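You operate a simulated robot arm through the tools that you are given. There is no shell and no other tool. Be economical: measure what you need, move in short steps, check, and stop when the job is done.

The job below is to be done with a simulated robot arm. You get a single attempt, and the scene is never put back.

TASK
Switch on the sealer, set its timer to 2, seal the adapter bag and drop it in the green bin.

It is judged by the outcome, as a careful person would: the job done as asked, and still so three seconds after it is handed in. It fails if anything else is knocked over, pushed out of place, dropped, spilled or broken. Lids that push on must go on centred and level and be pressed home; caps that screw on are set level and turned clockwise until they are tight.

THE ROBOT
A 7-joint arm with a two-finger parallel gripper, fixed in place. Base frame: the origin is at the foot of the arm, x ahead of it, y to its left, z up; the work surface is at about z = 780. Units: mm, degrees, N and s.
With the tool pointing down near the work surface it reaches from about 300 to 740 mm from the base axis. Its first joint turns from -115.0 to 115.0 degrees. Payload 3.91 kg.
Tool frame: the origin (TCP) lies between the finger pads and is the grasp point; the fingertips stand 30 mm ahead of it; z points along the fingers, y is the line along which they close. Largest opening 110 mm; finger width 20, thickness 10; the body of the gripper, 48 by 112 mm, starts 55 mm behind the TCP.
Orientation is told as [roll, pitch, yaw] about the base's x, y, z axes, in that order, counted from this pose: with the fingers straight down and closing along the base's y, the tool's x points along the base's -x, its y along +y and its z along -z.

THE INTERFACE
- The arm moves only by the tool play_rows. Its argument "deltas" is a list of rows, each a list of 3 entries, a list of its own where there are three numbers: the shift along the base's x, y, z in mm, then the turn, a rotation vector about the base's x, y, z in degrees, then the closure, from 0 (fully open) to 1 (shut). In form: [[[x, y, z], [ax, ay, az], claw], ...]. A call has 1 to 12 rows; each row is the pose to reach, as a shift and turn from the pose commanded when the call began. Rows are played at 5 a second. More than 50 mm and 8.6 degrees between two rows, or a gripper value outside its range, and nothing of the call is played. A pose out of reach is approached as far as the arm can. The call stops where the force on the tool passes 90 N (or 10 N more than at its start, if that is more) or the arm is blocked; 0.2 s more then pass. The fingers move at their own pace (about 108 mm/s each) and stop on an object; they squeeze with about 20 N. The grip force told is the motor's: it shows also when the fingers shut on nothing. Time passes only in rows, and 0.2 s behind the last, so rows that repeat a pose let the fingers close. The reply holds the time, the measured pose of the TCP, the force on the tool along the base axes, the opening and the grip force, in the units named above and with some noise, with the torque about the TCP (base axes, N m) and any sound that the robot's microphone picked up.
- Cameras (640 x 400 px; columns grow to the right, rows downward): "scene" is fixed at [52, 649.7, 1575.2]; the picture's right is [-0.49, -0.87, 0.00], its down [-0.78, 0.43, -0.45] and it looks along [0.39, -0.22, -0.89] (base axes); focal length 286 px, centre (320, 200). "wrist" rides on the gripper at [72, 17, -103] in the tool frame; the picture's right is [-0.23, 0.97, 0.00], its down [-0.76, -0.18, -0.62] and it looks along [-0.61, -0.14, 0.78] (tool axes); focal length 222 px, centre (320, 200).
- get_image(camera): a new picture of that camera. No time passes.
- raise_lower(by): slides the trunk up (or, below 0, down) by that many mm; the arm rides with it, the base frame stays. It gives what a move gives, with no picture.
- measure_at(camera, pixels): there is no depth. For up to 12 entries [column, row, z] of the newest picture of that camera ("zoom" is the newest enlarged one), the place [x, y] in the base frame at which the ray of that pixel passes the height z, good to about 2 mm. No time passes.
- close_up(camera, box): a new picture of the part [left, top, right, bottom] of that camera's present view, enlarged. No time passes.
- close_job(): hands the job in; it is judged then, once.

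Keep the steps short. Do not move on a guess: measure, check each grasp and each placing, and mend mistakes. In all there are 80 turns and 46 pictures (those below and enlarged ones count). Leave the gripper open and the arm clear of the work at the hand-in unless told otherwise, and finish with a single line.

The tools are called after "Call:" as name(argument=value, ...) on one line, values as JSON. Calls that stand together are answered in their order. play_rows: Moves the arm, as the interface text tells. Its arguments: {"type":"object","properties":{"deltas":{"type":"array"}},"required":["deltas"]} The other tools are called the same way: raise_lower (by) slides the trunk up or down; get_image (camera) takes a picture; measure_at (camera, pixels) gives the place at which the rays of pixels pass given heights; close_up (camera, box) takes an enlarged picture of a part of a camera's view; close_job () hands the job in.

At the start:

```text
t: 0.0
tcp_pos: [283.9, 376.4, 1205.9]
tool_rot: [0.0, -0.1, 0.1]
contact_force: [0.6, 0.4, -1.0]
wrist_torque: [0.02, 0.02, -0.01]
grip_width: 109.9
grasp_force: 0.0
trunk travel left (down, up): [-800.0, 190.0]
```

scene: 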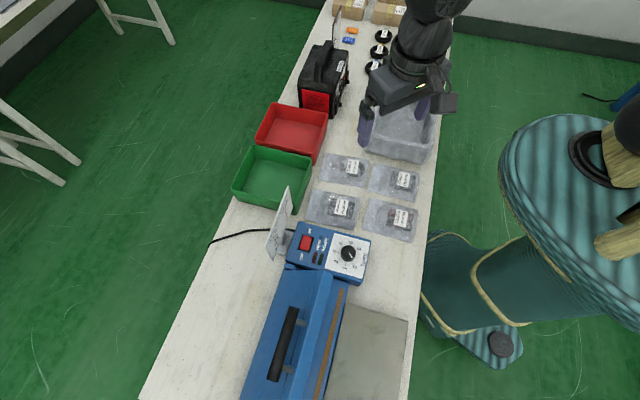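
wrist: 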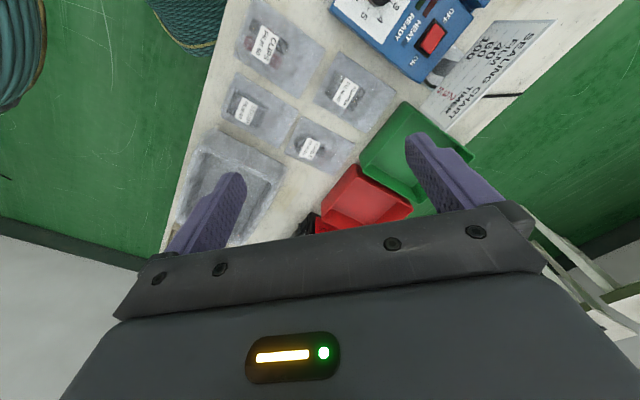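

I see the sealer (blue) with a red switch at about (306,243) and a dial at (348,253), four bags, and two bins. I'll take enlarged views to read the labels.

Call:
close_up(camera="scene", box=[260, 140, 440, 260])

Call:
close_up(camera="wrist", box=[210, 0, 560, 200])

Call:
close_up(camera="scene", box=[230, 215, 430, 400])

```text
3.33 times, centred on (350, 200) of scene
```

zoom: 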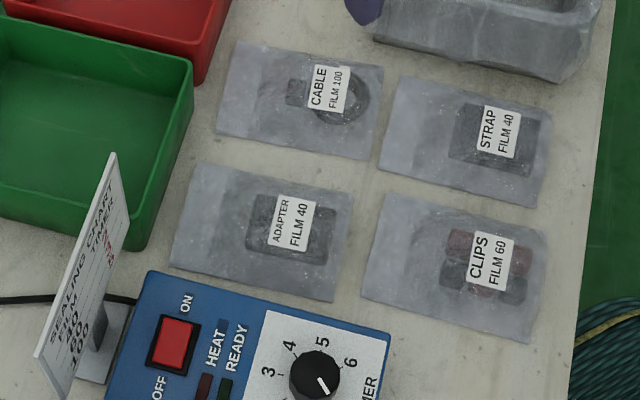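

```text
1.83 times, centred on (385, 100) of wrist
```

zoom: 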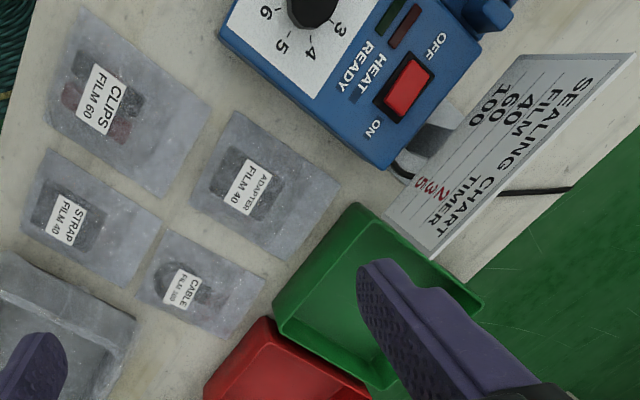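

```text
2.16 times, centred on (330, 308) of scene
```

zoom: 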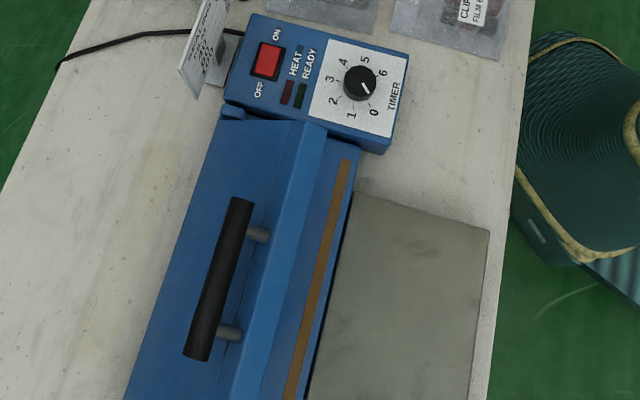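

Pointer of the dial seems to stand at about 0, adapter film 40 means timer 2, in line with the task. Now I measure key points in the scene picture at table and likely device heights.

Call:
measure_at(camera="scene", pixels=[[306, 243, 850], [348, 253, 850], [287, 335, 900], [346, 290, 830], [322, 398, 830], [370, 345, 800], [408, 320, 800], [345, 304, 800], [240, 190, 830], [310, 170, 830], [270, 185, 780], [300, 240, 780]])

Call:
measure_at(camera="zoom", pixels=[[276, 18, 850], [256, 72, 850], [360, 83, 850], [368, 96, 850], [398, 50, 850], [380, 150, 850], [232, 110, 850], [250, 15, 850], [355, 192, 800], [490, 230, 800], [245, 205, 900], [190, 355, 900]])

Call:
close_up(camera="scene", box=[280, 210, 380, 275])

```text
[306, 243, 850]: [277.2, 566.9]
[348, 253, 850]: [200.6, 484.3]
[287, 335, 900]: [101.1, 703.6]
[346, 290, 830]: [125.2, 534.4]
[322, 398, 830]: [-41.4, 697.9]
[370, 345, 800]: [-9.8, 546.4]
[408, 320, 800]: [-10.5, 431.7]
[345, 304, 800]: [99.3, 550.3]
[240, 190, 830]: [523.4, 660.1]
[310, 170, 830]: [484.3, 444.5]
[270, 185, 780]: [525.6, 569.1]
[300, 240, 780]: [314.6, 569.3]
```

```text
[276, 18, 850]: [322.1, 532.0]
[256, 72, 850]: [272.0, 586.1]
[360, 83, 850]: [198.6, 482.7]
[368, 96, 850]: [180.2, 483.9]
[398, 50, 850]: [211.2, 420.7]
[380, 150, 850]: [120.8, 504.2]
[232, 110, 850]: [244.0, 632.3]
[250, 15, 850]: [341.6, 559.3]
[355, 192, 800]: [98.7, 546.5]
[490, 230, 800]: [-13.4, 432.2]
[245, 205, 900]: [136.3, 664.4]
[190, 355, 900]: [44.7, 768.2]
```

```text
6.15 times, centred on (330, 242) of scene
```

zoom: 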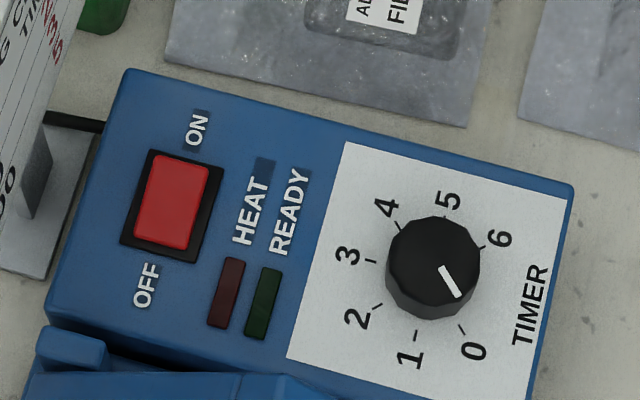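

The pointer stands at 0; figures rise clockwise. I triangulate heights by comparing wrist and scene rays.

Call:
measure_at(camera="wrist", pixels=[[433, 38, 820], [433, 38, 850], [433, 38, 880], [466, 157, 780], [466, 157, 830], [343, 92, 780], [343, 92, 800]])

Call:
measure_at(camera="scene", pixels=[[306, 243, 820], [306, 243, 880], [342, 207, 780], [342, 207, 800], [315, 188, 780], [360, 196, 780], [353, 230, 780], [308, 219, 780]])

```text
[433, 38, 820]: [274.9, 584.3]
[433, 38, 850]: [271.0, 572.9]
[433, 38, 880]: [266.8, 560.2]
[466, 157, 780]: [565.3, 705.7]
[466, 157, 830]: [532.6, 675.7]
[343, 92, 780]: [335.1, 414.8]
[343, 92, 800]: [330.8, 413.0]
```

```text
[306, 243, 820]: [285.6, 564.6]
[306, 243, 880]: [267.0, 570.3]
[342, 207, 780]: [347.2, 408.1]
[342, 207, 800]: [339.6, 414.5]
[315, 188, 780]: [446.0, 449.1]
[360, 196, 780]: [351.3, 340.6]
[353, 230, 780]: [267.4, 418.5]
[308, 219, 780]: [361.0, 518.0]
```

Now I swing the tool about 84° and move so that the wrist camera looks at the sealer.

Call:
play_rows(deltas=[[[-15, -2, 0], [0, 0, 7], 0], [[-30, -4, 0], [0, 0, 14], 0], [[-45, -6, 0], [0, 0, 21], 0], [[-60, -8, 0], [0, 0, 28], 0], [[-75, -10, 0], [0, 0, 35], 0], [[-90, -12, 0], [0, 0, 42], 0], [[-105, -14, 0], [0, 0, 49], 0], [[-120, -16, 0], [0, 0, 56], 0], [[-135, -18, 0], [0, 0, 63], 0], [[-150, -20, 0], [0, 0, 70], 0], [[-165, -22, 0], [0, 0, 77], 0], [[-180, -24, 0], [0, 0, 84], 0]])

Call:
get_image(camera="wrist")

```text
t: 2.6
tcp_pos: [103.2, 351.4, 1204.7]
tool_rot: [0.0, 0.0, 84.2]
contact_force: [0.5, 0.0, -0.6]
wrist_torque: [0.01, -0.02, 0.02]
grip_width: 110.0
grasp_force: 0.0
trunk travel left (down, up): [-800.0, 190.0]
```

```text
39 pictures are left
```

wrist: 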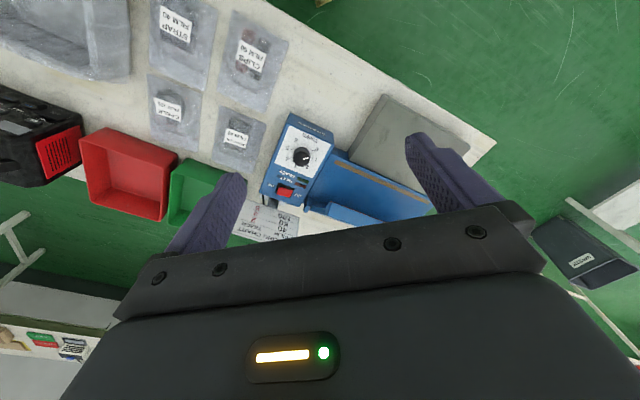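

The sealer's lid is hidden by the gripper; I move the camera out and left by (-90, +150).

Call:
play_rows(deltas=[[[-22, 37, 0], [0, 0, 0], 0], [[-45, 75, 0], [0, 0, 0], 0], [[-67, 112, 0], [0, 0, 0], 0], [[-90, 150, 0], [0, 0, 0], 0]])

Call:
get_image(camera="wrist")

```text
t: 3.6
tcp_pos: [13.1, 502.7, 1204.5]
tool_rot: [0.0, 0.2, 84.0]
contact_force: [-0.3, -0.2, 0.7]
wrist_torque: [-0.01, -0.02, 0.0]
grip_width: 110.0
grasp_force: 0.0
trunk travel left (down, up): [-800.0, 190.0]
```

```text
38 pictures are left
```

wrist: 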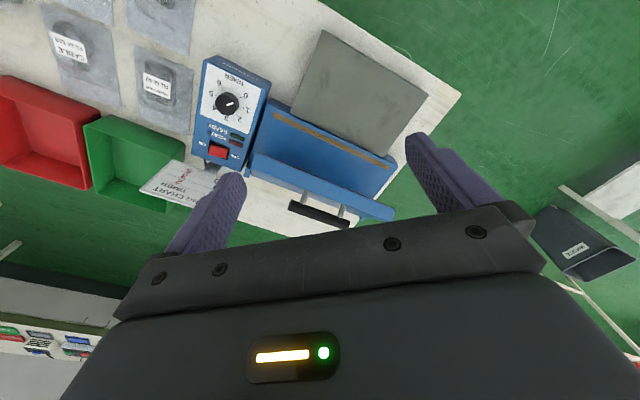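

Now a good view of the sealer; I enlarge it.

Call:
close_up(camera="wrist", box=[190, 20, 440, 240])

```text
1.82 times, centred on (315, 130) of wrist
```

zoom: 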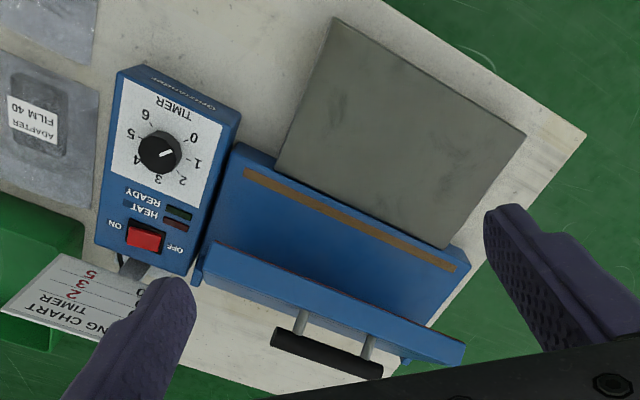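

I see the lid standing open, hinged along the rear; strip from (247,175) to (453,268), plate, handle from (275,338) to (380,370) in the zoom. I measure at several heights.

Call:
measure_at(camera="zoom", pixels=[[247, 175, 820], [453, 268, 820], [237, 145, 820], [468, 250, 820], [335, 20, 800], [525, 135, 800], [447, 245, 800], [275, 170, 800], [275, 338, 900], [275, 338, 860], [380, 370, 900], [380, 370, 860]])

Call:
measure_at(camera="zoom", pixels=[[207, 243, 900], [207, 243, 860], [465, 345, 900], [465, 345, 860], [158, 152, 850], [158, 152, 880], [144, 238, 850], [118, 75, 850], [95, 243, 850], [188, 272, 850], [240, 115, 850], [203, 275, 820]])

Call:
get_image(camera="scene")

```text
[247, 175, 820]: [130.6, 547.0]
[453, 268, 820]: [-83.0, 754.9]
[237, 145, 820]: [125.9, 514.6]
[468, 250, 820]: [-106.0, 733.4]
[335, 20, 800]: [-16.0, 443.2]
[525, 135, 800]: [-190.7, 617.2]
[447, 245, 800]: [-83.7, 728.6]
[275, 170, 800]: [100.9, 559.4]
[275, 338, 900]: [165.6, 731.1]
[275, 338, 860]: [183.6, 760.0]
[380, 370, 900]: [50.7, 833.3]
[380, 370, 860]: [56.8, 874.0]
```

```text
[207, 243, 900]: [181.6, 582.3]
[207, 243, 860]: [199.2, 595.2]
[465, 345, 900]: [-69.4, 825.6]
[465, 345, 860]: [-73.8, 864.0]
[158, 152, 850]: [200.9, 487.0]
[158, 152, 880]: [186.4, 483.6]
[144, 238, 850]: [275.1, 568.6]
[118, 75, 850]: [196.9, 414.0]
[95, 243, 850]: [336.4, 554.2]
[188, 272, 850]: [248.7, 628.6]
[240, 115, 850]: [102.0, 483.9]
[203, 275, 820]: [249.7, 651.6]
```

```text
36 pictures are left
```

scene: 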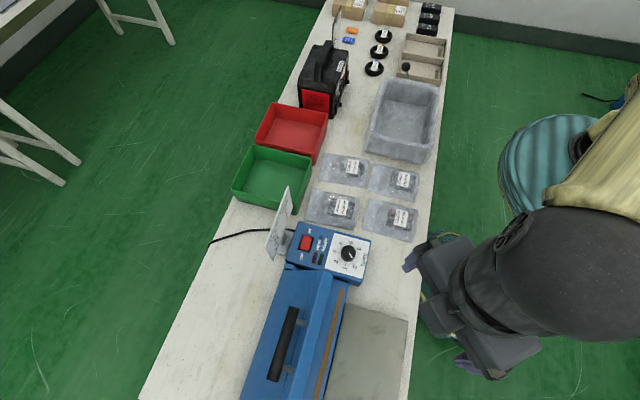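

Estimates so far: plate/strip about z 830, handle about (83,708,985), panel about z 850. Next I move in for a closer look at the panel, the sign and the bag.

Call:
play_rows(deltas=[[[29, -23, -20], [0, 0, 0], 0], [[58, -46, -40], [0, 0, 0], 0], [[87, -69, -60], [0, 0, 0], 0], [[116, -92, -80], [0, 0, 0], 0], [[145, -115, -110], [0, 0, 0], 0], [[173, -136, -140], [0, 0, 0], 0]])

Call:
get_image(camera="wrist")

```text
t: 5.0
tcp_pos: [188.1, 366.6, 1066.5]
tool_rot: [0.1, 0.0, 84.1]
contact_force: [0.6, 0.5, -0.8]
wrist_torque: [0.01, 0.03, -0.02]
grip_width: 110.3
grasp_force: 0.1
trunk travel left (down, up): [-800.0, 190.0]
```

```text
35 pictures are left
```

wrist: 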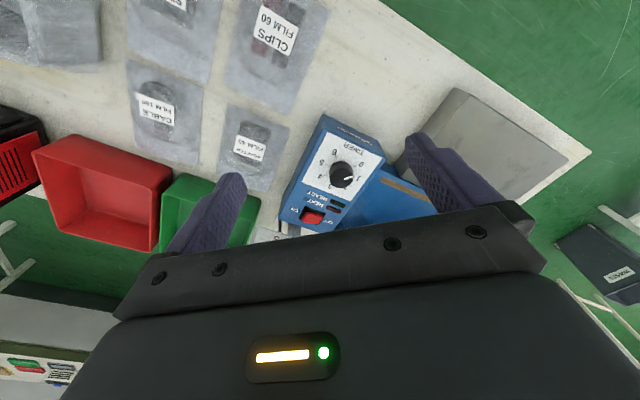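

Call:
close_up(camera="wrist", box=[210, 95, 400, 240])

```text
2.76 times, centred on (305, 168) of wrist
```

zoom: 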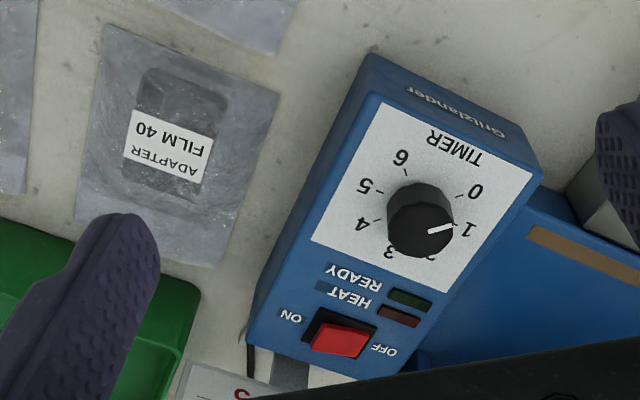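

I measure the panel corners, ticks, knob, switch edges and bag in this zoom, and at two heights for checking against the scene.

Call:
measure_at(camera="zoom", pixels=[[380, 100, 850], [533, 170, 850], [312, 240, 850], [466, 293, 850], [314, 312, 850], [374, 330, 850], [340, 340, 850], [421, 230, 870], [421, 230, 880], [420, 188, 850], [462, 195, 850], [405, 172, 850]])

Call:
measure_at(camera="zoom", pixels=[[110, 28, 782], [278, 93, 782], [218, 265, 782], [75, 220, 782], [152, 70, 795], [225, 95, 795], [200, 195, 795], [120, 175, 795], [370, 55, 850], [540, 175, 850], [250, 340, 850], [380, 375, 850]])

Call:
close_up(camera="scene", box=[255, 175, 385, 285])

```text
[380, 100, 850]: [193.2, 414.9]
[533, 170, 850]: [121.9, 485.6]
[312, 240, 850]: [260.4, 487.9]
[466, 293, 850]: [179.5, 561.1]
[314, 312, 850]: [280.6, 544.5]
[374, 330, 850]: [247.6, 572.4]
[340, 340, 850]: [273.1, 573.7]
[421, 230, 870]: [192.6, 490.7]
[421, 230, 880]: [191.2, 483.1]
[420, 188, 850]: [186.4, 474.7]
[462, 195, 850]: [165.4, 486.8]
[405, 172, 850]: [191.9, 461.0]
```

```text
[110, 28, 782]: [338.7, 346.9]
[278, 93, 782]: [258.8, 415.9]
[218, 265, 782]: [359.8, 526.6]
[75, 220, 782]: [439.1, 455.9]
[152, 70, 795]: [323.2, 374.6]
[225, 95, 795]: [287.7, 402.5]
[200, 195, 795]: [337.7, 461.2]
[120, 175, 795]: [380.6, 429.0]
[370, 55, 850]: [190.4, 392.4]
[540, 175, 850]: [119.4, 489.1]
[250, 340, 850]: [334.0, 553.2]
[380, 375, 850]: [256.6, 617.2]
```

```text
3.64 times, centred on (320, 230) of scene
```

zoom: 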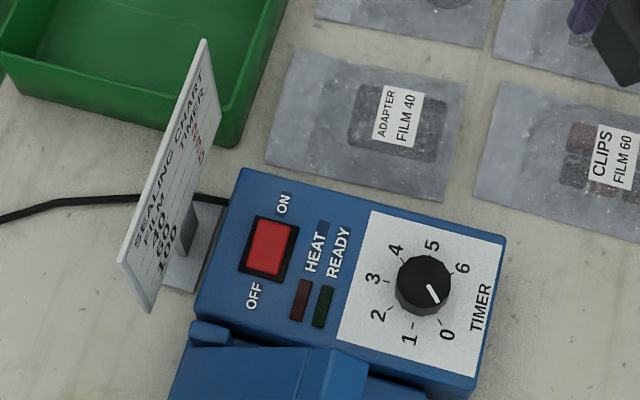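

Now the same features in the scene zoom.

Call:
measure_at(camera="zoom", pixels=[[371, 211, 850], [503, 243, 850], [338, 340, 850], [470, 377, 850], [255, 214, 850], [300, 225, 850], [282, 285, 850], [237, 270, 850], [270, 247, 855], [424, 280, 870], [424, 280, 880], [430, 293, 875]])

Call:
measure_at(camera="zoom", pixels=[[440, 320, 850], [414, 326, 850], [389, 308, 850], [385, 282, 850], [400, 260, 850], [455, 272, 850], [204, 40, 900], [120, 263, 900], [150, 310, 830], [195, 150, 830], [205, 205, 780], [170, 290, 780]])

```text
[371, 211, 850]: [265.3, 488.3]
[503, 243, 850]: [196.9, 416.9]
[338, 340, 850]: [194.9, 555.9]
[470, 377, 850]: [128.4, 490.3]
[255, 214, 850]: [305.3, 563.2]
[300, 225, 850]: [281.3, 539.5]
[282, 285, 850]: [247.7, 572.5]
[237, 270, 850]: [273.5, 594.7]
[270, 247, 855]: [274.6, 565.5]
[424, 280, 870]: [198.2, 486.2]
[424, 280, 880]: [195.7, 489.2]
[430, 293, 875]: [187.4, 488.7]
```

```text
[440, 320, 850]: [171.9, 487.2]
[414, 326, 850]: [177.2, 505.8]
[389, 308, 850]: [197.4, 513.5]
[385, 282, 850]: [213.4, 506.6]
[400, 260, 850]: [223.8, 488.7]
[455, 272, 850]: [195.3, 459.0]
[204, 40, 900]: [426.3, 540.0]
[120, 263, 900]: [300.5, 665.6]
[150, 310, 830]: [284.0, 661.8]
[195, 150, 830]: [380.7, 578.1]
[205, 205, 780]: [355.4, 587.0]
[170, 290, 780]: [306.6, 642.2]
```

The panel is at z≈849, the knob centre at (197,487) with its top at z≈873. Dial ticks are 45° apart, 0 at 180° and 2 at 90° in the base frame, so it needs a −90° turn. The switch centre is at (277,567) with its ON end toward (+x,−y). I go above the ON half with closed fingers, yaw 45.

Call:
play_rows(deltas=[[[16, 32, -10], [0, 0, -6.5], 1], [[32, 64, -20], [0, 0, -13], 1], [[48, 97, -40], [0, 0, -19.5], 1], [[64, 129, -60], [0, 0, -26], 1], [[80, 161, -80], [0, 0, -32.5], 1], [[96.1, 193.9, -100], [0, 0, -39], 1], [[96.1, 193.9, -140], [0, 0, -39], 1], [[96.1, 193.9, -165], [0, 0, -39], 1]])

Call:
close_up(camera="scene", box=[255, 175, 385, 285])

Call:
get_image(camera="wrist")

```text
t: 6.8
tcp_pos: [282.3, 560.6, 900.8]
tool_rot: [0.0, 0.1, 45.1]
contact_force: [-0.4, 0.8, 0.6]
wrist_torque: [0.0, -0.02, 0.01]
grip_width: 0.2
grasp_force: 20.2
trunk travel left (down, up): [-800.0, 190.0]
```

```text
3.64 times, centred on (320, 230) of scene
```

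zoom: 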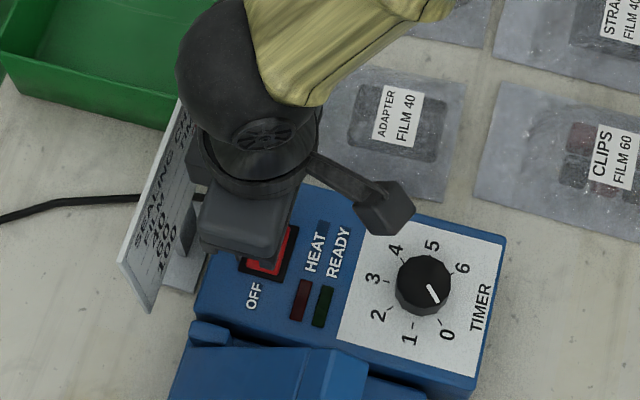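

```text
31 pictures are left
```

wrist: 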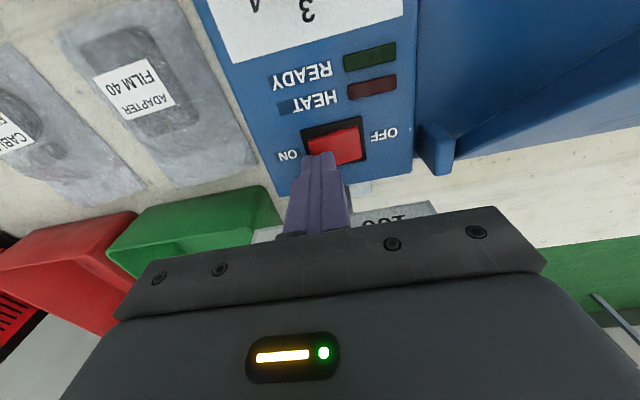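

The fingertips are over the ON half, tip at z≈871. I press down gently.

Call:
play_rows(deltas=[[[2, 0, -6], [0, 0, 0], 1], [[2, 0, -10], [0, 0, 0], 1], [[2, 0, -13], [0, 0, 0], 1]])

```text
t: 7.6
tcp_pos: [285.6, 559.7, 890.1]
tool_rot: [0.2, -0.2, 45.0]
contact_force: [4.3, -3.3, 13.4]
wrist_torque: [-0.05, -0.03, -0.03]
grip_width: 0.1
grasp_force: 19.8
trunk travel left (down, up): [-800.0, 190.0]
```

Contact at tip z≈860. I press a bit further.

Call:
play_rows(deltas=[[[0, 0, -3], [0, 0, 0], 1], [[0, 0, -6], [0, 0, 0], 1], [[0, 0, -6], [0, 0, 0], 1]])

```text
t: 8.4
tcp_pos: [285.1, 560.1, 889.3]
tool_rot: [0.3, -0.8, 45.0]
contact_force: [7.0, -4.3, 54.6]
wrist_torque: [0.11, 0.31, 0.01]
grip_width: 0.0
grasp_force: 19.7
trunk travel left (down, up): [-800.0, 190.0]
```

Firm at 54 N without moving more. I lift and look at whether the switch has flipped.

Call:
play_rows(deltas=[[[0, 0, 10], [0, 0, 0], 1], [[0, 0, 40], [0, 0, 0], 1], [[-20, -30, 70], [0, 0, 0], 1], [[-40, -60, 70], [0, 0, 0], 1]])

Call:
close_up(camera="wrist", box=[220, 40, 440, 220])

Call:
close_up(camera="scene", box=[265, 215, 385, 285])

```text
t: 9.4
tcp_pos: [244.4, 498.8, 952.4]
tool_rot: [0.1, 0.1, 45.1]
contact_force: [-1.1, 0.1, 0.5]
wrist_torque: [0.01, 0.01, 0.0]
grip_width: 0.0
grasp_force: 20.0
trunk travel left (down, up): [-800.0, 190.0]
```

```text
2.22 times, centred on (330, 130) of wrist
```

zoom: 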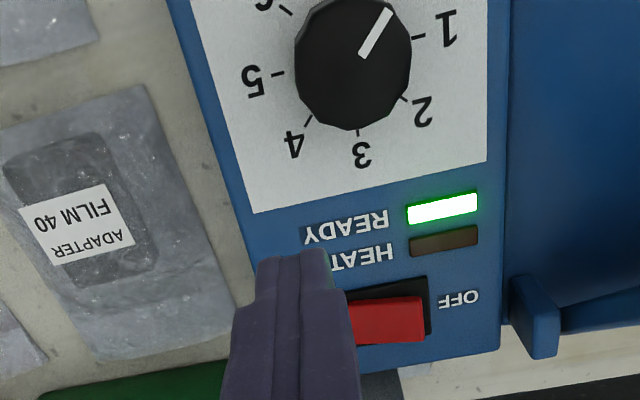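

```text
5.33 times, centred on (325, 250) of scene
```

zoom: 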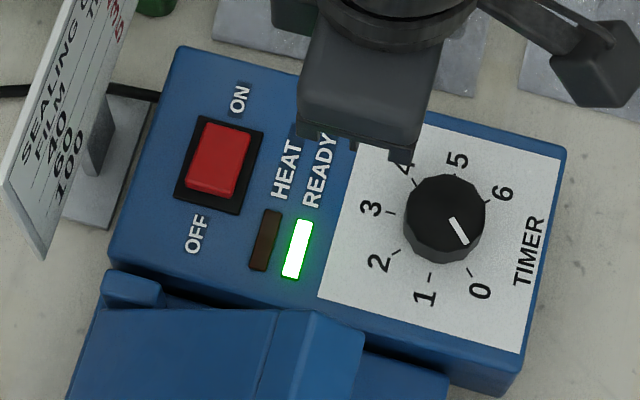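

READY is lit, so the sealer is on. Next I line up over the knob (197,487), yaw 60, fingers about 65 mm apart.

Call:
play_rows(deltas=[[[-16, -4, 0], [0, 0, 5], 0.4], [[-32, -8, 0], [0, 0, 10], 0.4], [[-47.4, -11.8, 0], [0, 0, 15], 0.4], [[-47.4, -11.8, -30], [0, 0, 15], 0.4], [[-47.4, -11.8, -40], [0, 0, 15], 0.4]])

Call:
get_image(camera="wrist")

```text
t: 10.6
tcp_pos: [197.1, 488.1, 911.7]
tool_rot: [0.1, 0.0, 60.1]
contact_force: [0.6, -0.6, 0.0]
wrist_torque: [0.0, -0.06, 0.02]
grip_width: 65.6
grasp_force: 0.0
trunk travel left (down, up): [-800.0, 190.0]
```

```text
28 pictures are left
```

wrist: 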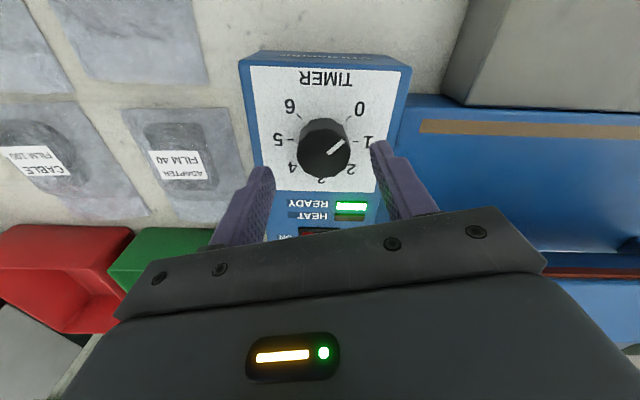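

Before lowering I check the knob centre in this picture at its top height.

Call:
measure_at(camera="wrist", pixels=[[324, 157, 873], [297, 157, 873], [350, 157, 873], [349, 118, 849], [298, 120, 849]])

```text
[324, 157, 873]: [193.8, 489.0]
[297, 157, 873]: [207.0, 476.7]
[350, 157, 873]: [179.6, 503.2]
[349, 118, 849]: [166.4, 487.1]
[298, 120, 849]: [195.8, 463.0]
```

Centre confirmed near (195.5,488). I lower to TCP z≈886 and close.

Call:
play_rows(deltas=[[[-1.5, 0, -12], [0, 0, 0], 0.4], [[-1.5, 0, -25], [0, 0, 0], 0.4], [[-1.5, 0, -25.5], [0, 0, 0], 1], [[-1.5, 0, -25.5], [0, 0, 0], 1], [[-1.5, 0, -25.5], [0, 0, 0], 1]])

```text
t: 11.8
tcp_pos: [195.8, 488.9, 886.2]
tool_rot: [0.1, -0.1, 60.1]
contact_force: [-6.9, 7.2, -0.2]
wrist_torque: [0.6, 0.11, -0.1]
grip_width: 37.4
grasp_force: 44.9
trunk travel left (down, up): [-800.0, 190.0]
```

Gripped at 37.4 mm. I turn it 90° clockwise.

Call:
play_rows(deltas=[[[0, 0, 0], [0, 0, -7.5], 1], [[0, 0, 0], [0, 0, -15], 1], [[0, 0, 0], [0, 0, -22.5], 1], [[0, 0, 0], [0, 0, -30], 1], [[0, 0, 0], [0, 0, -37.5], 1], [[0, 0, 0], [0, 0, -45], 1], [[0, 0, 0], [0, 0, -52.5], 1], [[0, 0, 0], [0, 0, -60], 1], [[0, 0, 0], [0, 0, -67.5], 1], [[0, 0, 0], [0, 0, -75], 1], [[0, 0, 0], [0, 0, -82.5], 1], [[0, 0, 0], [0, 0, -90], 1]])

Call:
play_rows(deltas=[[[0, 0, 0], [0, 0, 0], 0.5], [[0, 0, 0], [0, 0, 0], 0.4], [[0, 0, 30], [0, 0, 0], 0.4], [[0, 0, 70], [0, 0, 0], 0.4], [[-20, -40, 90], [0, 0, 8], 0.4]])

Call:
close_up(camera="scene", box=[285, 215, 405, 285])

```text
t: 14.4
tcp_pos: [195.9, 487.2, 886.5]
tool_rot: [0.0, 0.1, -30.2]
contact_force: [-6.0, -2.2, 5.7]
wrist_torque: [0.3, 0.22, 0.02]
grip_width: 37.4
grasp_force: 44.4
trunk travel left (down, up): [-800.0, 190.0]
```

```text
t: 15.6
tcp_pos: [175.4, 447.1, 977.1]
tool_rot: [0.1, 0.1, -21.8]
contact_force: [0.0, -0.3, -0.2]
wrist_torque: [0.04, -0.02, -0.03]
grip_width: 66.0
grasp_force: 0.1
trunk travel left (down, up): [-800.0, 190.0]
```

```text
5.33 times, centred on (345, 250) of scene
```

zoom: 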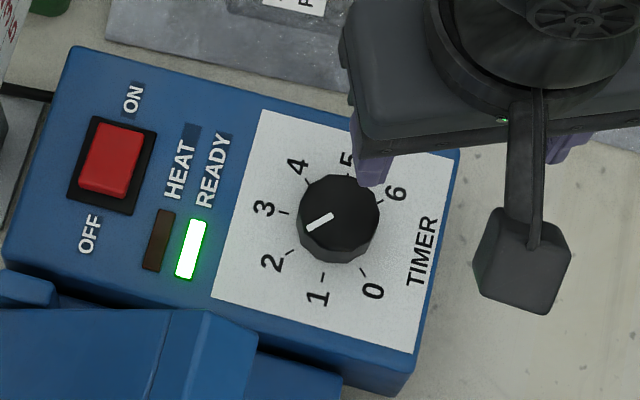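

The pointer aims at about 2. I check its direction by measuring both ends at the knob top height.

Call:
measure_at(camera="zoom", pixels=[[332, 214, 873], [308, 229, 873], [338, 207, 873], [290, 252, 849], [325, 276, 849], [285, 213, 849], [307, 180, 849]])

```text
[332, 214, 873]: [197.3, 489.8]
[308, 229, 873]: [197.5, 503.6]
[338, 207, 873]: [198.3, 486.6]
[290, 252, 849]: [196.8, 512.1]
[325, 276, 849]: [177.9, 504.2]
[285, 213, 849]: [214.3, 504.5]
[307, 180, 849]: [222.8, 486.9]
```

Pointer at ≈90°, which is exactly 2. Now the adapter bag: contents centre about (332,417), long axis at 48°. I move above it with yaw 48 for a closer look.

Call:
play_rows(deltas=[[[17, -3, 0], [0, 0, 7.8], 0.36], [[34, -6, 0], [0, 0, 15.5], 0.36], [[52, -10, 0], [0, 0, 23.3], 0.36], [[70, -13, 0], [0, 0, 31], 0.36], [[87, -16, 0], [0, 0, 38.8], 0.36], [[105, -20, 0], [0, 0, 46.5], 0.36], [[122, -23, 0], [0, 0, 54], 0.36], [[140, -26, -30], [0, 0, 62], 0.36], [[157, -30, -70], [0, 0, 69.6], 0.36]])

Call:
get_image(camera="wrist")

```text
t: 17.6
tcp_pos: [333.2, 419.3, 905.3]
tool_rot: [0.0, 0.0, 47.9]
contact_force: [0.1, 0.7, 0.2]
wrist_torque: [0.02, 0.03, 0.01]
grip_width: 70.6
grasp_force: 0.2
trunk travel left (down, up): [-800.0, 190.0]
```

```text
26 pictures are left
```

wrist: 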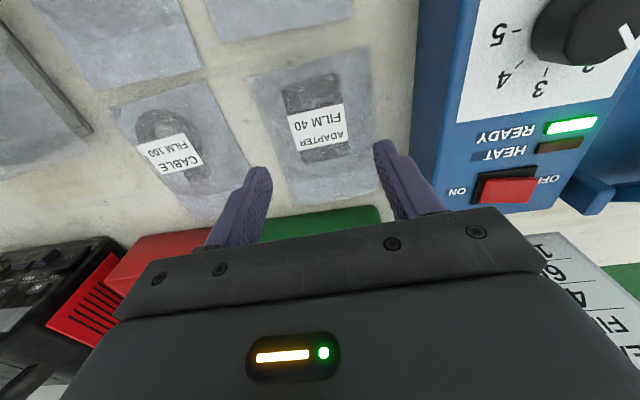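

Call:
close_up(camera="wrist", box=[225, 35, 415, 225])

```text
2.11 times, centred on (320, 130) of wrist
```

zoom: 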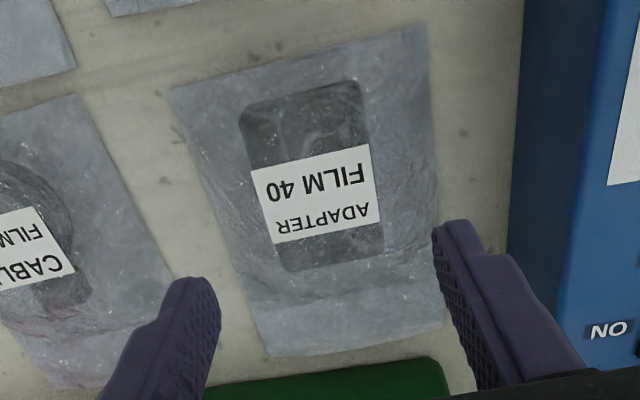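

Call:
measure_at(camera="zoom", pixels=[[168, 90, 782], [424, 22, 782], [443, 323, 782], [272, 357, 782], [242, 110, 795], [355, 82, 795], [383, 252, 795], [290, 270, 795], [257, 168, 797], [367, 145, 797], [379, 222, 797], [275, 242, 797]])

Call:
measure_at(camera="scene", pixels=[[335, 203, 795]])

```text
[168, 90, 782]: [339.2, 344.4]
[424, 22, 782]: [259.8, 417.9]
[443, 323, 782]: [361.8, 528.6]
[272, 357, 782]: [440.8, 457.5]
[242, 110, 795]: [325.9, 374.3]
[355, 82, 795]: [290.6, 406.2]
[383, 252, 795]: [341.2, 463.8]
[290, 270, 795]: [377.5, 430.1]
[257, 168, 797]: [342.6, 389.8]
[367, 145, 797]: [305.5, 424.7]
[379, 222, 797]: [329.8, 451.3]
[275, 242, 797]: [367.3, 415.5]
```

```text
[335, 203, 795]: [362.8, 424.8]
```

The contents' centre is (334,418.6), about 48 mm wide; the bag has 62 mm of free film to its open (bin-side) edge. I lower so that the tips are at ≈784 and close on the contents.

Call:
play_rows(deltas=[[[0.8, -0.7, -40], [0, 0, 0], 0.36], [[0.8, -0.7, -75], [0, 0, 0], 0.36], [[0.8, -0.7, -91], [0, 0, 0], 0.36], [[0.8, -0.7, -91], [0, 0, 0], 1], [[0.8, -0.7, -91], [0, 0, 0], 1], [[0.8, -0.7, -91], [0, 0, 0], 1]])

```text
t: 19.0
tcp_pos: [333.0, 418.4, 814.5]
tool_rot: [0.0, 0.2, 47.7]
contact_force: [-0.4, 0.7, -0.6]
wrist_torque: [0.0, 0.02, 0.0]
grip_width: 61.5
grasp_force: 19.9
trunk travel left (down, up): [-800.0, 190.0]
```

It holds at 61.5 mm. I lift and check.

Call:
play_rows(deltas=[[[0, 0, 15], [0, 0, 0], 1], [[0, 0, 35], [0, 0, 0], 1], [[0, 0, 70], [0, 0, 0], 1], [[0, 0, 105], [0, 0, 0], 1]])

Call:
get_image(camera="wrist")

Call:
get_image(camera="scene")

```text
t: 20.0
tcp_pos: [333.6, 417.6, 921.7]
tool_rot: [0.0, -0.1, 47.7]
contact_force: [-0.4, -0.5, -1.4]
wrist_torque: [0.04, 0.0, -0.04]
grip_width: 61.7
grasp_force: 19.6
trunk travel left (down, up): [-800.0, 190.0]
```

```text
24 pictures are left
```

wrist: 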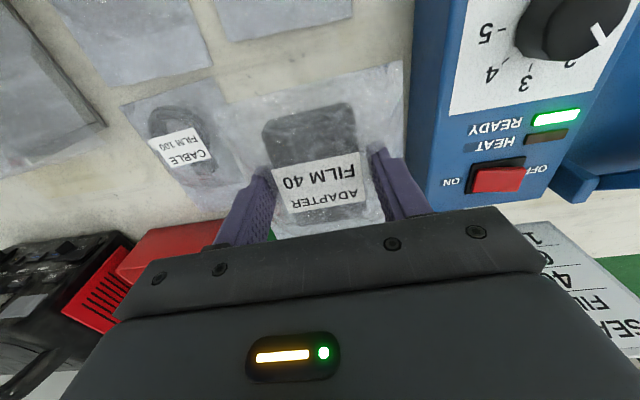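

```text
23 pictures are left
```

scene: 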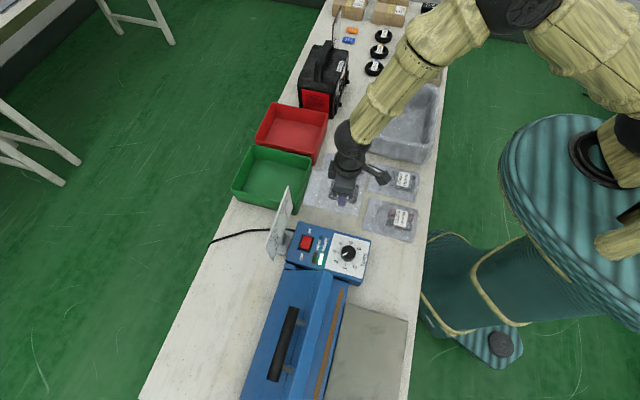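

The bag is held by its contents; its bottom is about 34 mm below the TCP. I take it clear on the operator side (away from the lid), then along the sealer.

Call:
play_rows(deltas=[[[0, 0, 35], [0, 0, 0], 1], [[-28, -29, 50], [0, 0, 0], 1], [[-56, -58, 50], [0, 0, 0], 1], [[-84, -87, 50], [0, 0, 0], 1], [[-111, -115, 50], [0, 0, 0], 1]])

Call:
play_rows(deltas=[[[-26, 25, 0], [0, 0, -0.5], 1], [[-52, 50, 0], [0, 0, -1], 1], [[-77, 74, 0], [0, 0, -1.7], 1], [[-103, 99, 0], [0, 0, -1.7], 1], [[-128, 123, 0], [0, 0, -1.7], 1], [[-154, 148, 0], [0, 0, -1.7], 1], [[-180, 172, 0], [0, 0, -1.7], 1], [[-205, 197, 0], [0, 0, -1.7], 1], [[-230, 221, 0], [0, 0, -1.7], 1], [[-256, 246, 0], [0, 0, -1.7], 1]])

Call:
get_image(camera="wrist")

Call:
get_image(camera="scene")

```text
t: 21.2
tcp_pos: [221.0, 302.7, 970.7]
tool_rot: [-0.1, 0.0, 47.7]
contact_force: [-0.1, 0.6, 0.0]
wrist_torque: [-0.02, 0.03, -0.04]
grip_width: 61.4
grasp_force: 20.2
trunk travel left (down, up): [-800.0, 190.0]
```

```text
t: 23.4
tcp_pos: [-34.0, 548.0, 970.2]
tool_rot: [-0.1, 0.1, 45.9]
contact_force: [1.0, 0.5, -2.1]
wrist_torque: [-0.01, -0.01, 0.0]
grip_width: 61.3
grasp_force: 19.8
trunk travel left (down, up): [-800.0, 190.0]
```

```text
22 pictures are left
```

wrist: 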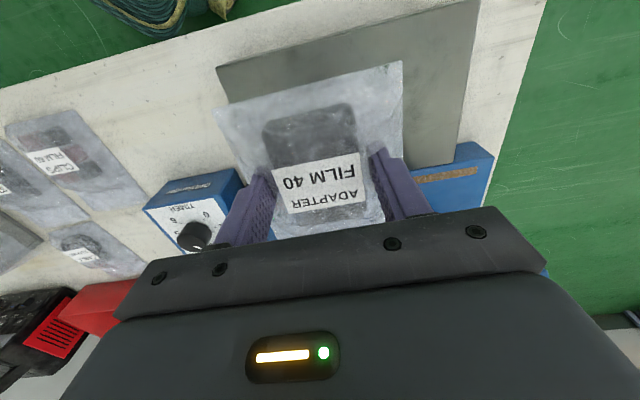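

```text
21 pictures are left
```

scene: 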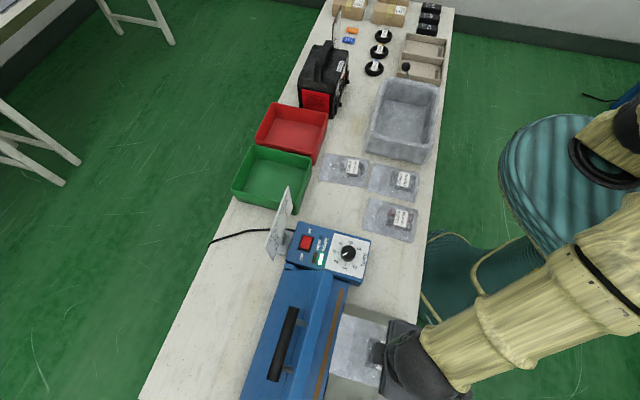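

The bag hovers over the plate, aligned. I shift it forward so its open end will lie about 25 mm past the strip and descend to ≈15 mm above the plate.

Call:
play_rows(deltas=[[[12, 13, -30], [0, 0, 0], 1], [[24, 26, -60], [0, 0, 0], 1], [[24, 26, -80], [0, 0, 0], 1], [[24, 26, -92], [0, 0, 0], 1]])

Call:
close_up(camera="scene", box=[240, 260, 440, 400])

```text
t: 24.4
tcp_pos: [-8.5, 572.8, 876.1]
tool_rot: [0.0, 0.0, 46.0]
contact_force: [0.1, 0.3, -2.0]
wrist_torque: [0.02, 0.0, 0.0]
grip_width: 61.6
grasp_force: 20.2
trunk travel left (down, up): [-800.0, 190.0]
```

```text
2.86 times, centred on (340, 330) of scene
```

zoom: 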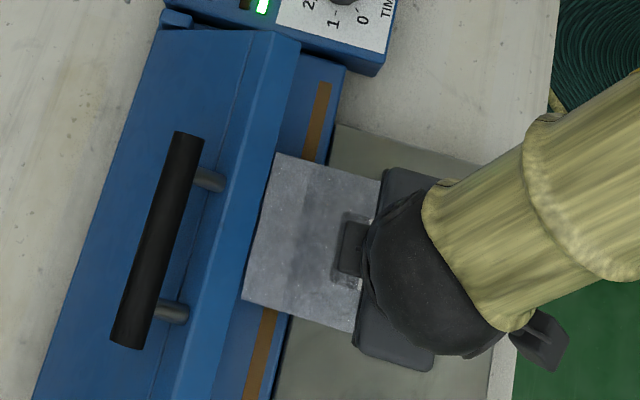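

The film crosses the strip with contents well short of it. I lower the last ~11 mm.

Call:
play_rows(deltas=[[[0, 0, -4], [0, 0, 0], 1], [[0, 0, -8], [0, 0, 0], 1], [[0, 0, -11], [0, 0, 0], 1]])

```text
t: 25.2
tcp_pos: [-9.2, 574.0, 866.8]
tool_rot: [0.0, 0.1, 46.1]
contact_force: [0.6, 0.9, -1.7]
wrist_torque: [0.02, -0.02, 0.02]
grip_width: 61.4
grasp_force: 19.1
trunk travel left (down, up): [-800.0, 190.0]
```

No contact yet; I go on in small steps.

Call:
play_rows(deltas=[[[0, 0, -1.5], [0, 0, 0], 1], [[0, 0, -3], [0, 0, 0], 1]])

```text
t: 25.8
tcp_pos: [-9.4, 573.5, 864.2]
tool_rot: [0.0, -0.1, 46.0]
contact_force: [1.0, -0.3, 4.2]
wrist_torque: [-0.33, 0.05, 0.04]
grip_width: 61.5
grasp_force: 20.1
trunk travel left (down, up): [-800.0, 190.0]
```

Contact at z≈864: the bag rests on the plate. I open, lift, and check.

Call:
play_rows(deltas=[[[0, 0, 0], [0, 0, 0], 0.3], [[0, 0, 0], [0, 0, 0], 0.25], [[0, 0, 10], [0, 0, 0], 0.25], [[0, 0, 50], [0, 0, 0], 0.25], [[-20, -20, 100], [0, 0, 0], 0.25], [[-45, -45, 140], [0, 0, 0], 0.25]])

Call:
get_image(camera="wrist")

Call:
close_up(camera="scene", box=[230, 260, 430, 400])

```text
refused: row 5 steps farther than a row can; nothing moved
```

```text
19 pictures are left
```

wrist: 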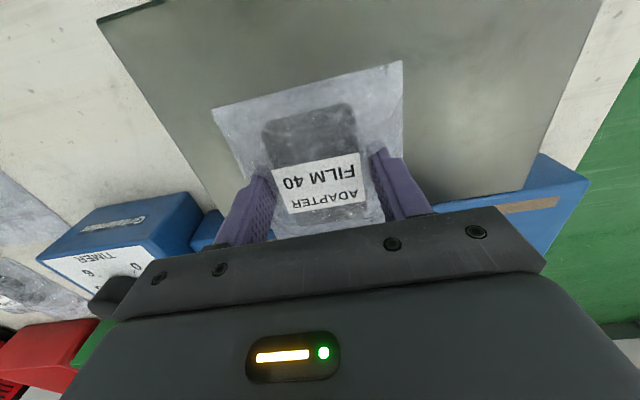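

```text
2.86 times, centred on (330, 330) of scene
```

zoom: 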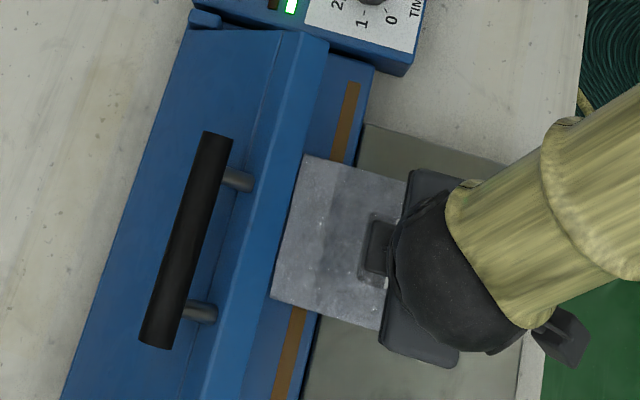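

The call was refused (step too long), nothing moved. I send it again with shorter steps.

Call:
play_rows(deltas=[[[0, 0, 0], [0, 0, 0], 0.3], [[0, 0, 0], [0, 0, 0], 0.25], [[0, 0, 10], [0, 0, 0], 0.25], [[0, 0, 45], [0, 0, 0], 0.25], [[-15, -15, 80], [0, 0, 0], 0.25], [[-30, -30, 115], [0, 0, 0], 0.25], [[-45, -45, 150], [0, 0, 0], 0.25]])

Call:
close_up(camera="scene", box=[230, 260, 430, 400])

Call:
measure_at(camera="zoom", pixels=[[305, 155, 832], [270, 297, 832], [380, 330, 832], [350, 85, 832], [343, 160, 832], [300, 310, 832], [280, 390, 832], [217, 135, 985], [155, 345, 985], [322, 35, 955], [205, 18, 840]])

```text
t: 27.4
tcp_pos: [-56.4, 528.3, 1015.5]
tool_rot: [0.0, 0.0, 46.1]
contact_force: [0.0, 0.4, 0.0]
wrist_torque: [0.04, 0.04, 0.03]
grip_width: 82.5
grasp_force: 0.2
trunk travel left (down, up): [-800.0, 190.0]
```

```text
2.86 times, centred on (330, 330) of scene
```

zoom: 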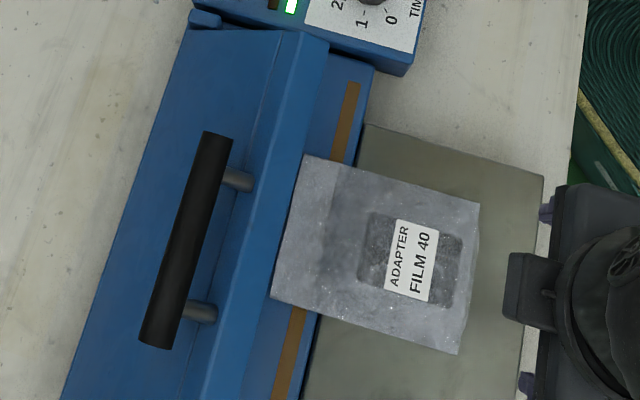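

```text
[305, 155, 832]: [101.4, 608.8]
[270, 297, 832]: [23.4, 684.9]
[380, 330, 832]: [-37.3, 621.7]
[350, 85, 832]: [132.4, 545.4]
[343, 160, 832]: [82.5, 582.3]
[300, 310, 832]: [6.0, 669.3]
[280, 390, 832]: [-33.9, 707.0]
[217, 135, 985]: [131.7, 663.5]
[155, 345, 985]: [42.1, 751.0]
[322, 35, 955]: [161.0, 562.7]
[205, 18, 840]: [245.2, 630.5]
```

The bag lies squarely, with the strip about 27 mm in from its open edge and clear of the contents. Handle centre ≈(87,707,985). I move closed fingers above the handle.

Call:
play_rows(deltas=[[[0, 0, 40], [0, 0, 0], 1], [[29, 36, 45], [0, 0, 0], 1], [[58, 72, 45], [0, 0, 0], 1], [[88, 108, 45], [0, 0, 0], 1], [[117, 144, 45], [0, 0, 0], 1], [[147, 181, 45], [0, 0, 0], 1]])

Call:
get_image(camera="wrist")

Call:
close_up(camera="scene", box=[230, 260, 430, 400])

```text
t: 28.8
tcp_pos: [92.5, 700.7, 1059.4]
tool_rot: [0.1, -0.2, 46.0]
contact_force: [0.7, -0.6, 1.1]
wrist_torque: [0.01, -0.01, -0.02]
grip_width: 0.0
grasp_force: 20.3
out of reach, approached as far as the arm can: row 6
trunk travel left (down, up): [-800.0, 190.0]
```

```text
16 pictures are left
```

wrist: 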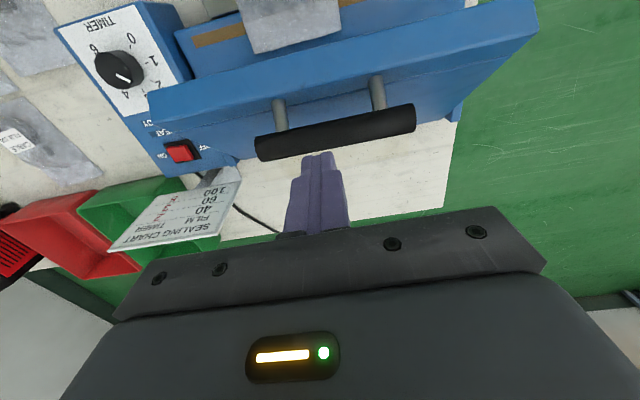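

```text
2.86 times, centred on (330, 330) of scene
```

zoom: 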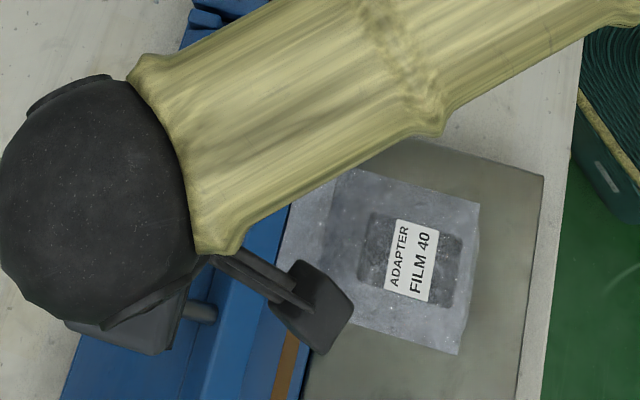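

Reach ends just here (radius ≈707). I measure the handle in this picture to refine its height.

Call:
measure_at(camera="wrist", pixels=[[257, 148, 985], [415, 118, 985], [257, 148, 960], [415, 118, 960], [257, 148, 940], [415, 118, 940], [336, 133, 985], [336, 133, 960], [150, 103, 955], [535, 12, 955], [150, 103, 930], [535, 12, 930]])

```text
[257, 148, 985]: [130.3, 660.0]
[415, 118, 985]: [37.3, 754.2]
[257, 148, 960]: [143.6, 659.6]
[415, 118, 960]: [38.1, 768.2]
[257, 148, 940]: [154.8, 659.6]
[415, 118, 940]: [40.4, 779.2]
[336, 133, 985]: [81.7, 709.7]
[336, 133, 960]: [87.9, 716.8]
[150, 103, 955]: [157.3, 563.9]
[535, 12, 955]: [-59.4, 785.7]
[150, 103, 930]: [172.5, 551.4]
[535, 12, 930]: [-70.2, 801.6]
```

Both cameras agree: handle centre z≈984, lid edge at z≈955; hinge near n=142 mm behind the strip, z≈840. I lower until the tips touch the handle's top.

Call:
play_rows(deltas=[[[0, 0, -15], [0, 0, 0], 1], [[0, 0, -27], [0, 0, 0], 1], [[0, 0, -32], [0, 0, 0], 1], [[0, 0, -36], [0, 0, 0], 1]])

```text
t: 29.8
tcp_pos: [89.0, 696.7, 1030.4]
tool_rot: [0.3, -0.4, 46.0]
contact_force: [-6.5, -13.6, 38.7]
wrist_torque: [-0.47, 0.16, -0.15]
grip_width: 0.0
grasp_force: 19.7
trunk travel left (down, up): [-800.0, 190.0]
```

Contact at tip z≈1000 with 39 N, the lid starts to give. I follow its arc forward and down.

Call:
play_rows(deltas=[[[-8, -9, -4], [0, 0, 0], 1], [[-15, -15, -8], [0, 0, 0], 1], [[-22, -23, -15], [0, 0, 0], 1], [[-30, -31, -24], [0, 0, 0], 1]])

Call:
get_image(camera="wrist")

```text
t: 30.8
tcp_pos: [59.8, 666.1, 999.9]
tool_rot: [-0.2, -0.1, 45.9]
contact_force: [-15.4, -14.3, 25.5]
wrist_torque: [-0.48, 0.64, 0.07]
grip_width: 0.0
grasp_force: 20.4
trunk travel left (down, up): [-800.0, 190.0]
```

```text
14 pictures are left
```

wrist: 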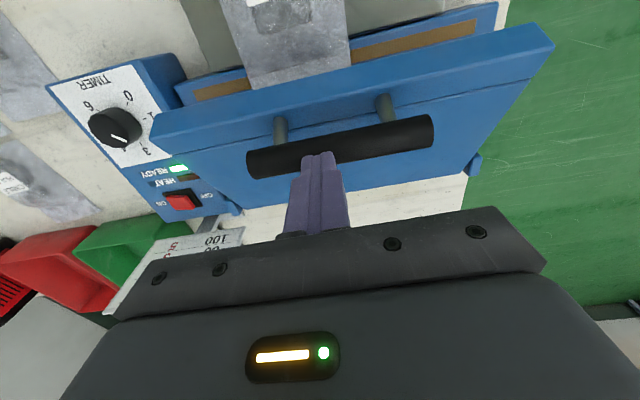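

The lid follows. I go on along the arc.

Call:
play_rows(deltas=[[[-8, -9, -9], [0, 0, 0], 1], [[-15, -16, -20], [0, 0, 0], 1], [[-21, -22, -31], [0, 0, 0], 1], [[-26, -27, -42], [0, 0, 0], 1], [[-29, -30, -51], [0, 0, 0], 1]])

```text
t: 32.0
tcp_pos: [33.3, 637.3, 947.6]
tool_rot: [0.1, 0.2, 45.9]
contact_force: [-1.5, 1.1, 2.0]
wrist_torque: [0.01, 0.0, 0.02]
grip_width: 0.1
grasp_force: 20.4
trunk travel left (down, up): [-800.0, 190.0]
```

Force has dropped to nearly none; I look.

Call:
get_image(camera="wrist")

Call:
close_up(camera="scene", box=[230, 220, 430, 400])

```text
13 pictures are left
```

wrist: 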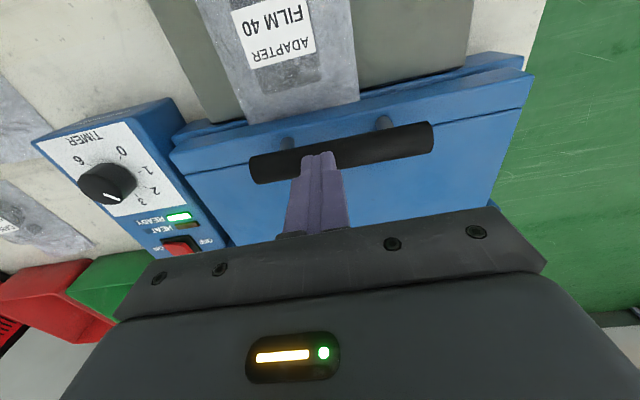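

```text
2.22 times, centred on (330, 310) of scene
```

zoom: 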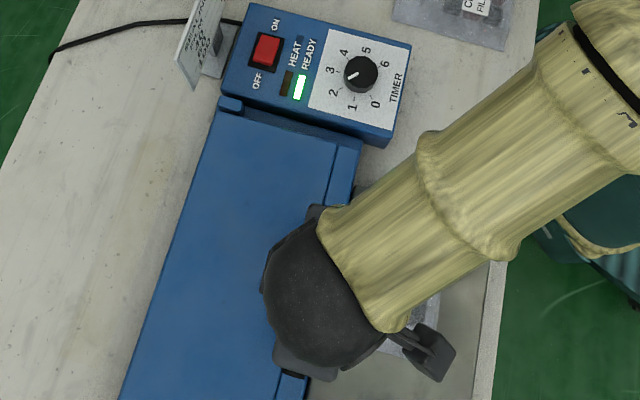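

The lid has gone down ahead of the tool. I lower onto the handle and press.

Call:
play_rows(deltas=[[[0, 0, -4], [0, 0, 0], 1], [[0, 0, -8], [0, 0, 0], 1], [[0, 0, -12], [0, 0, 0], 1], [[0, 0, -15], [0, 0, 0], 1]])

```text
t: 33.0
tcp_pos: [32.4, 637.2, 940.3]
tool_rot: [0.7, -0.4, 45.9]
contact_force: [-1.8, -9.2, 53.8]
wrist_torque: [-0.31, -0.06, 0.02]
grip_width: 0.0
grasp_force: 20.0
trunk travel left (down, up): [-800.0, 190.0]
```

Firm at 54 N. I check the lamps.

Call:
close_up(camera="wrist", box=[20, 60, 340, 260])

```text
2.00 times, centred on (180, 160) of wrist
```

zoom: 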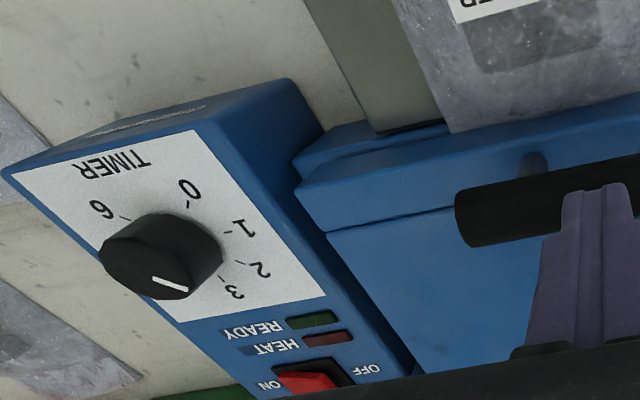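

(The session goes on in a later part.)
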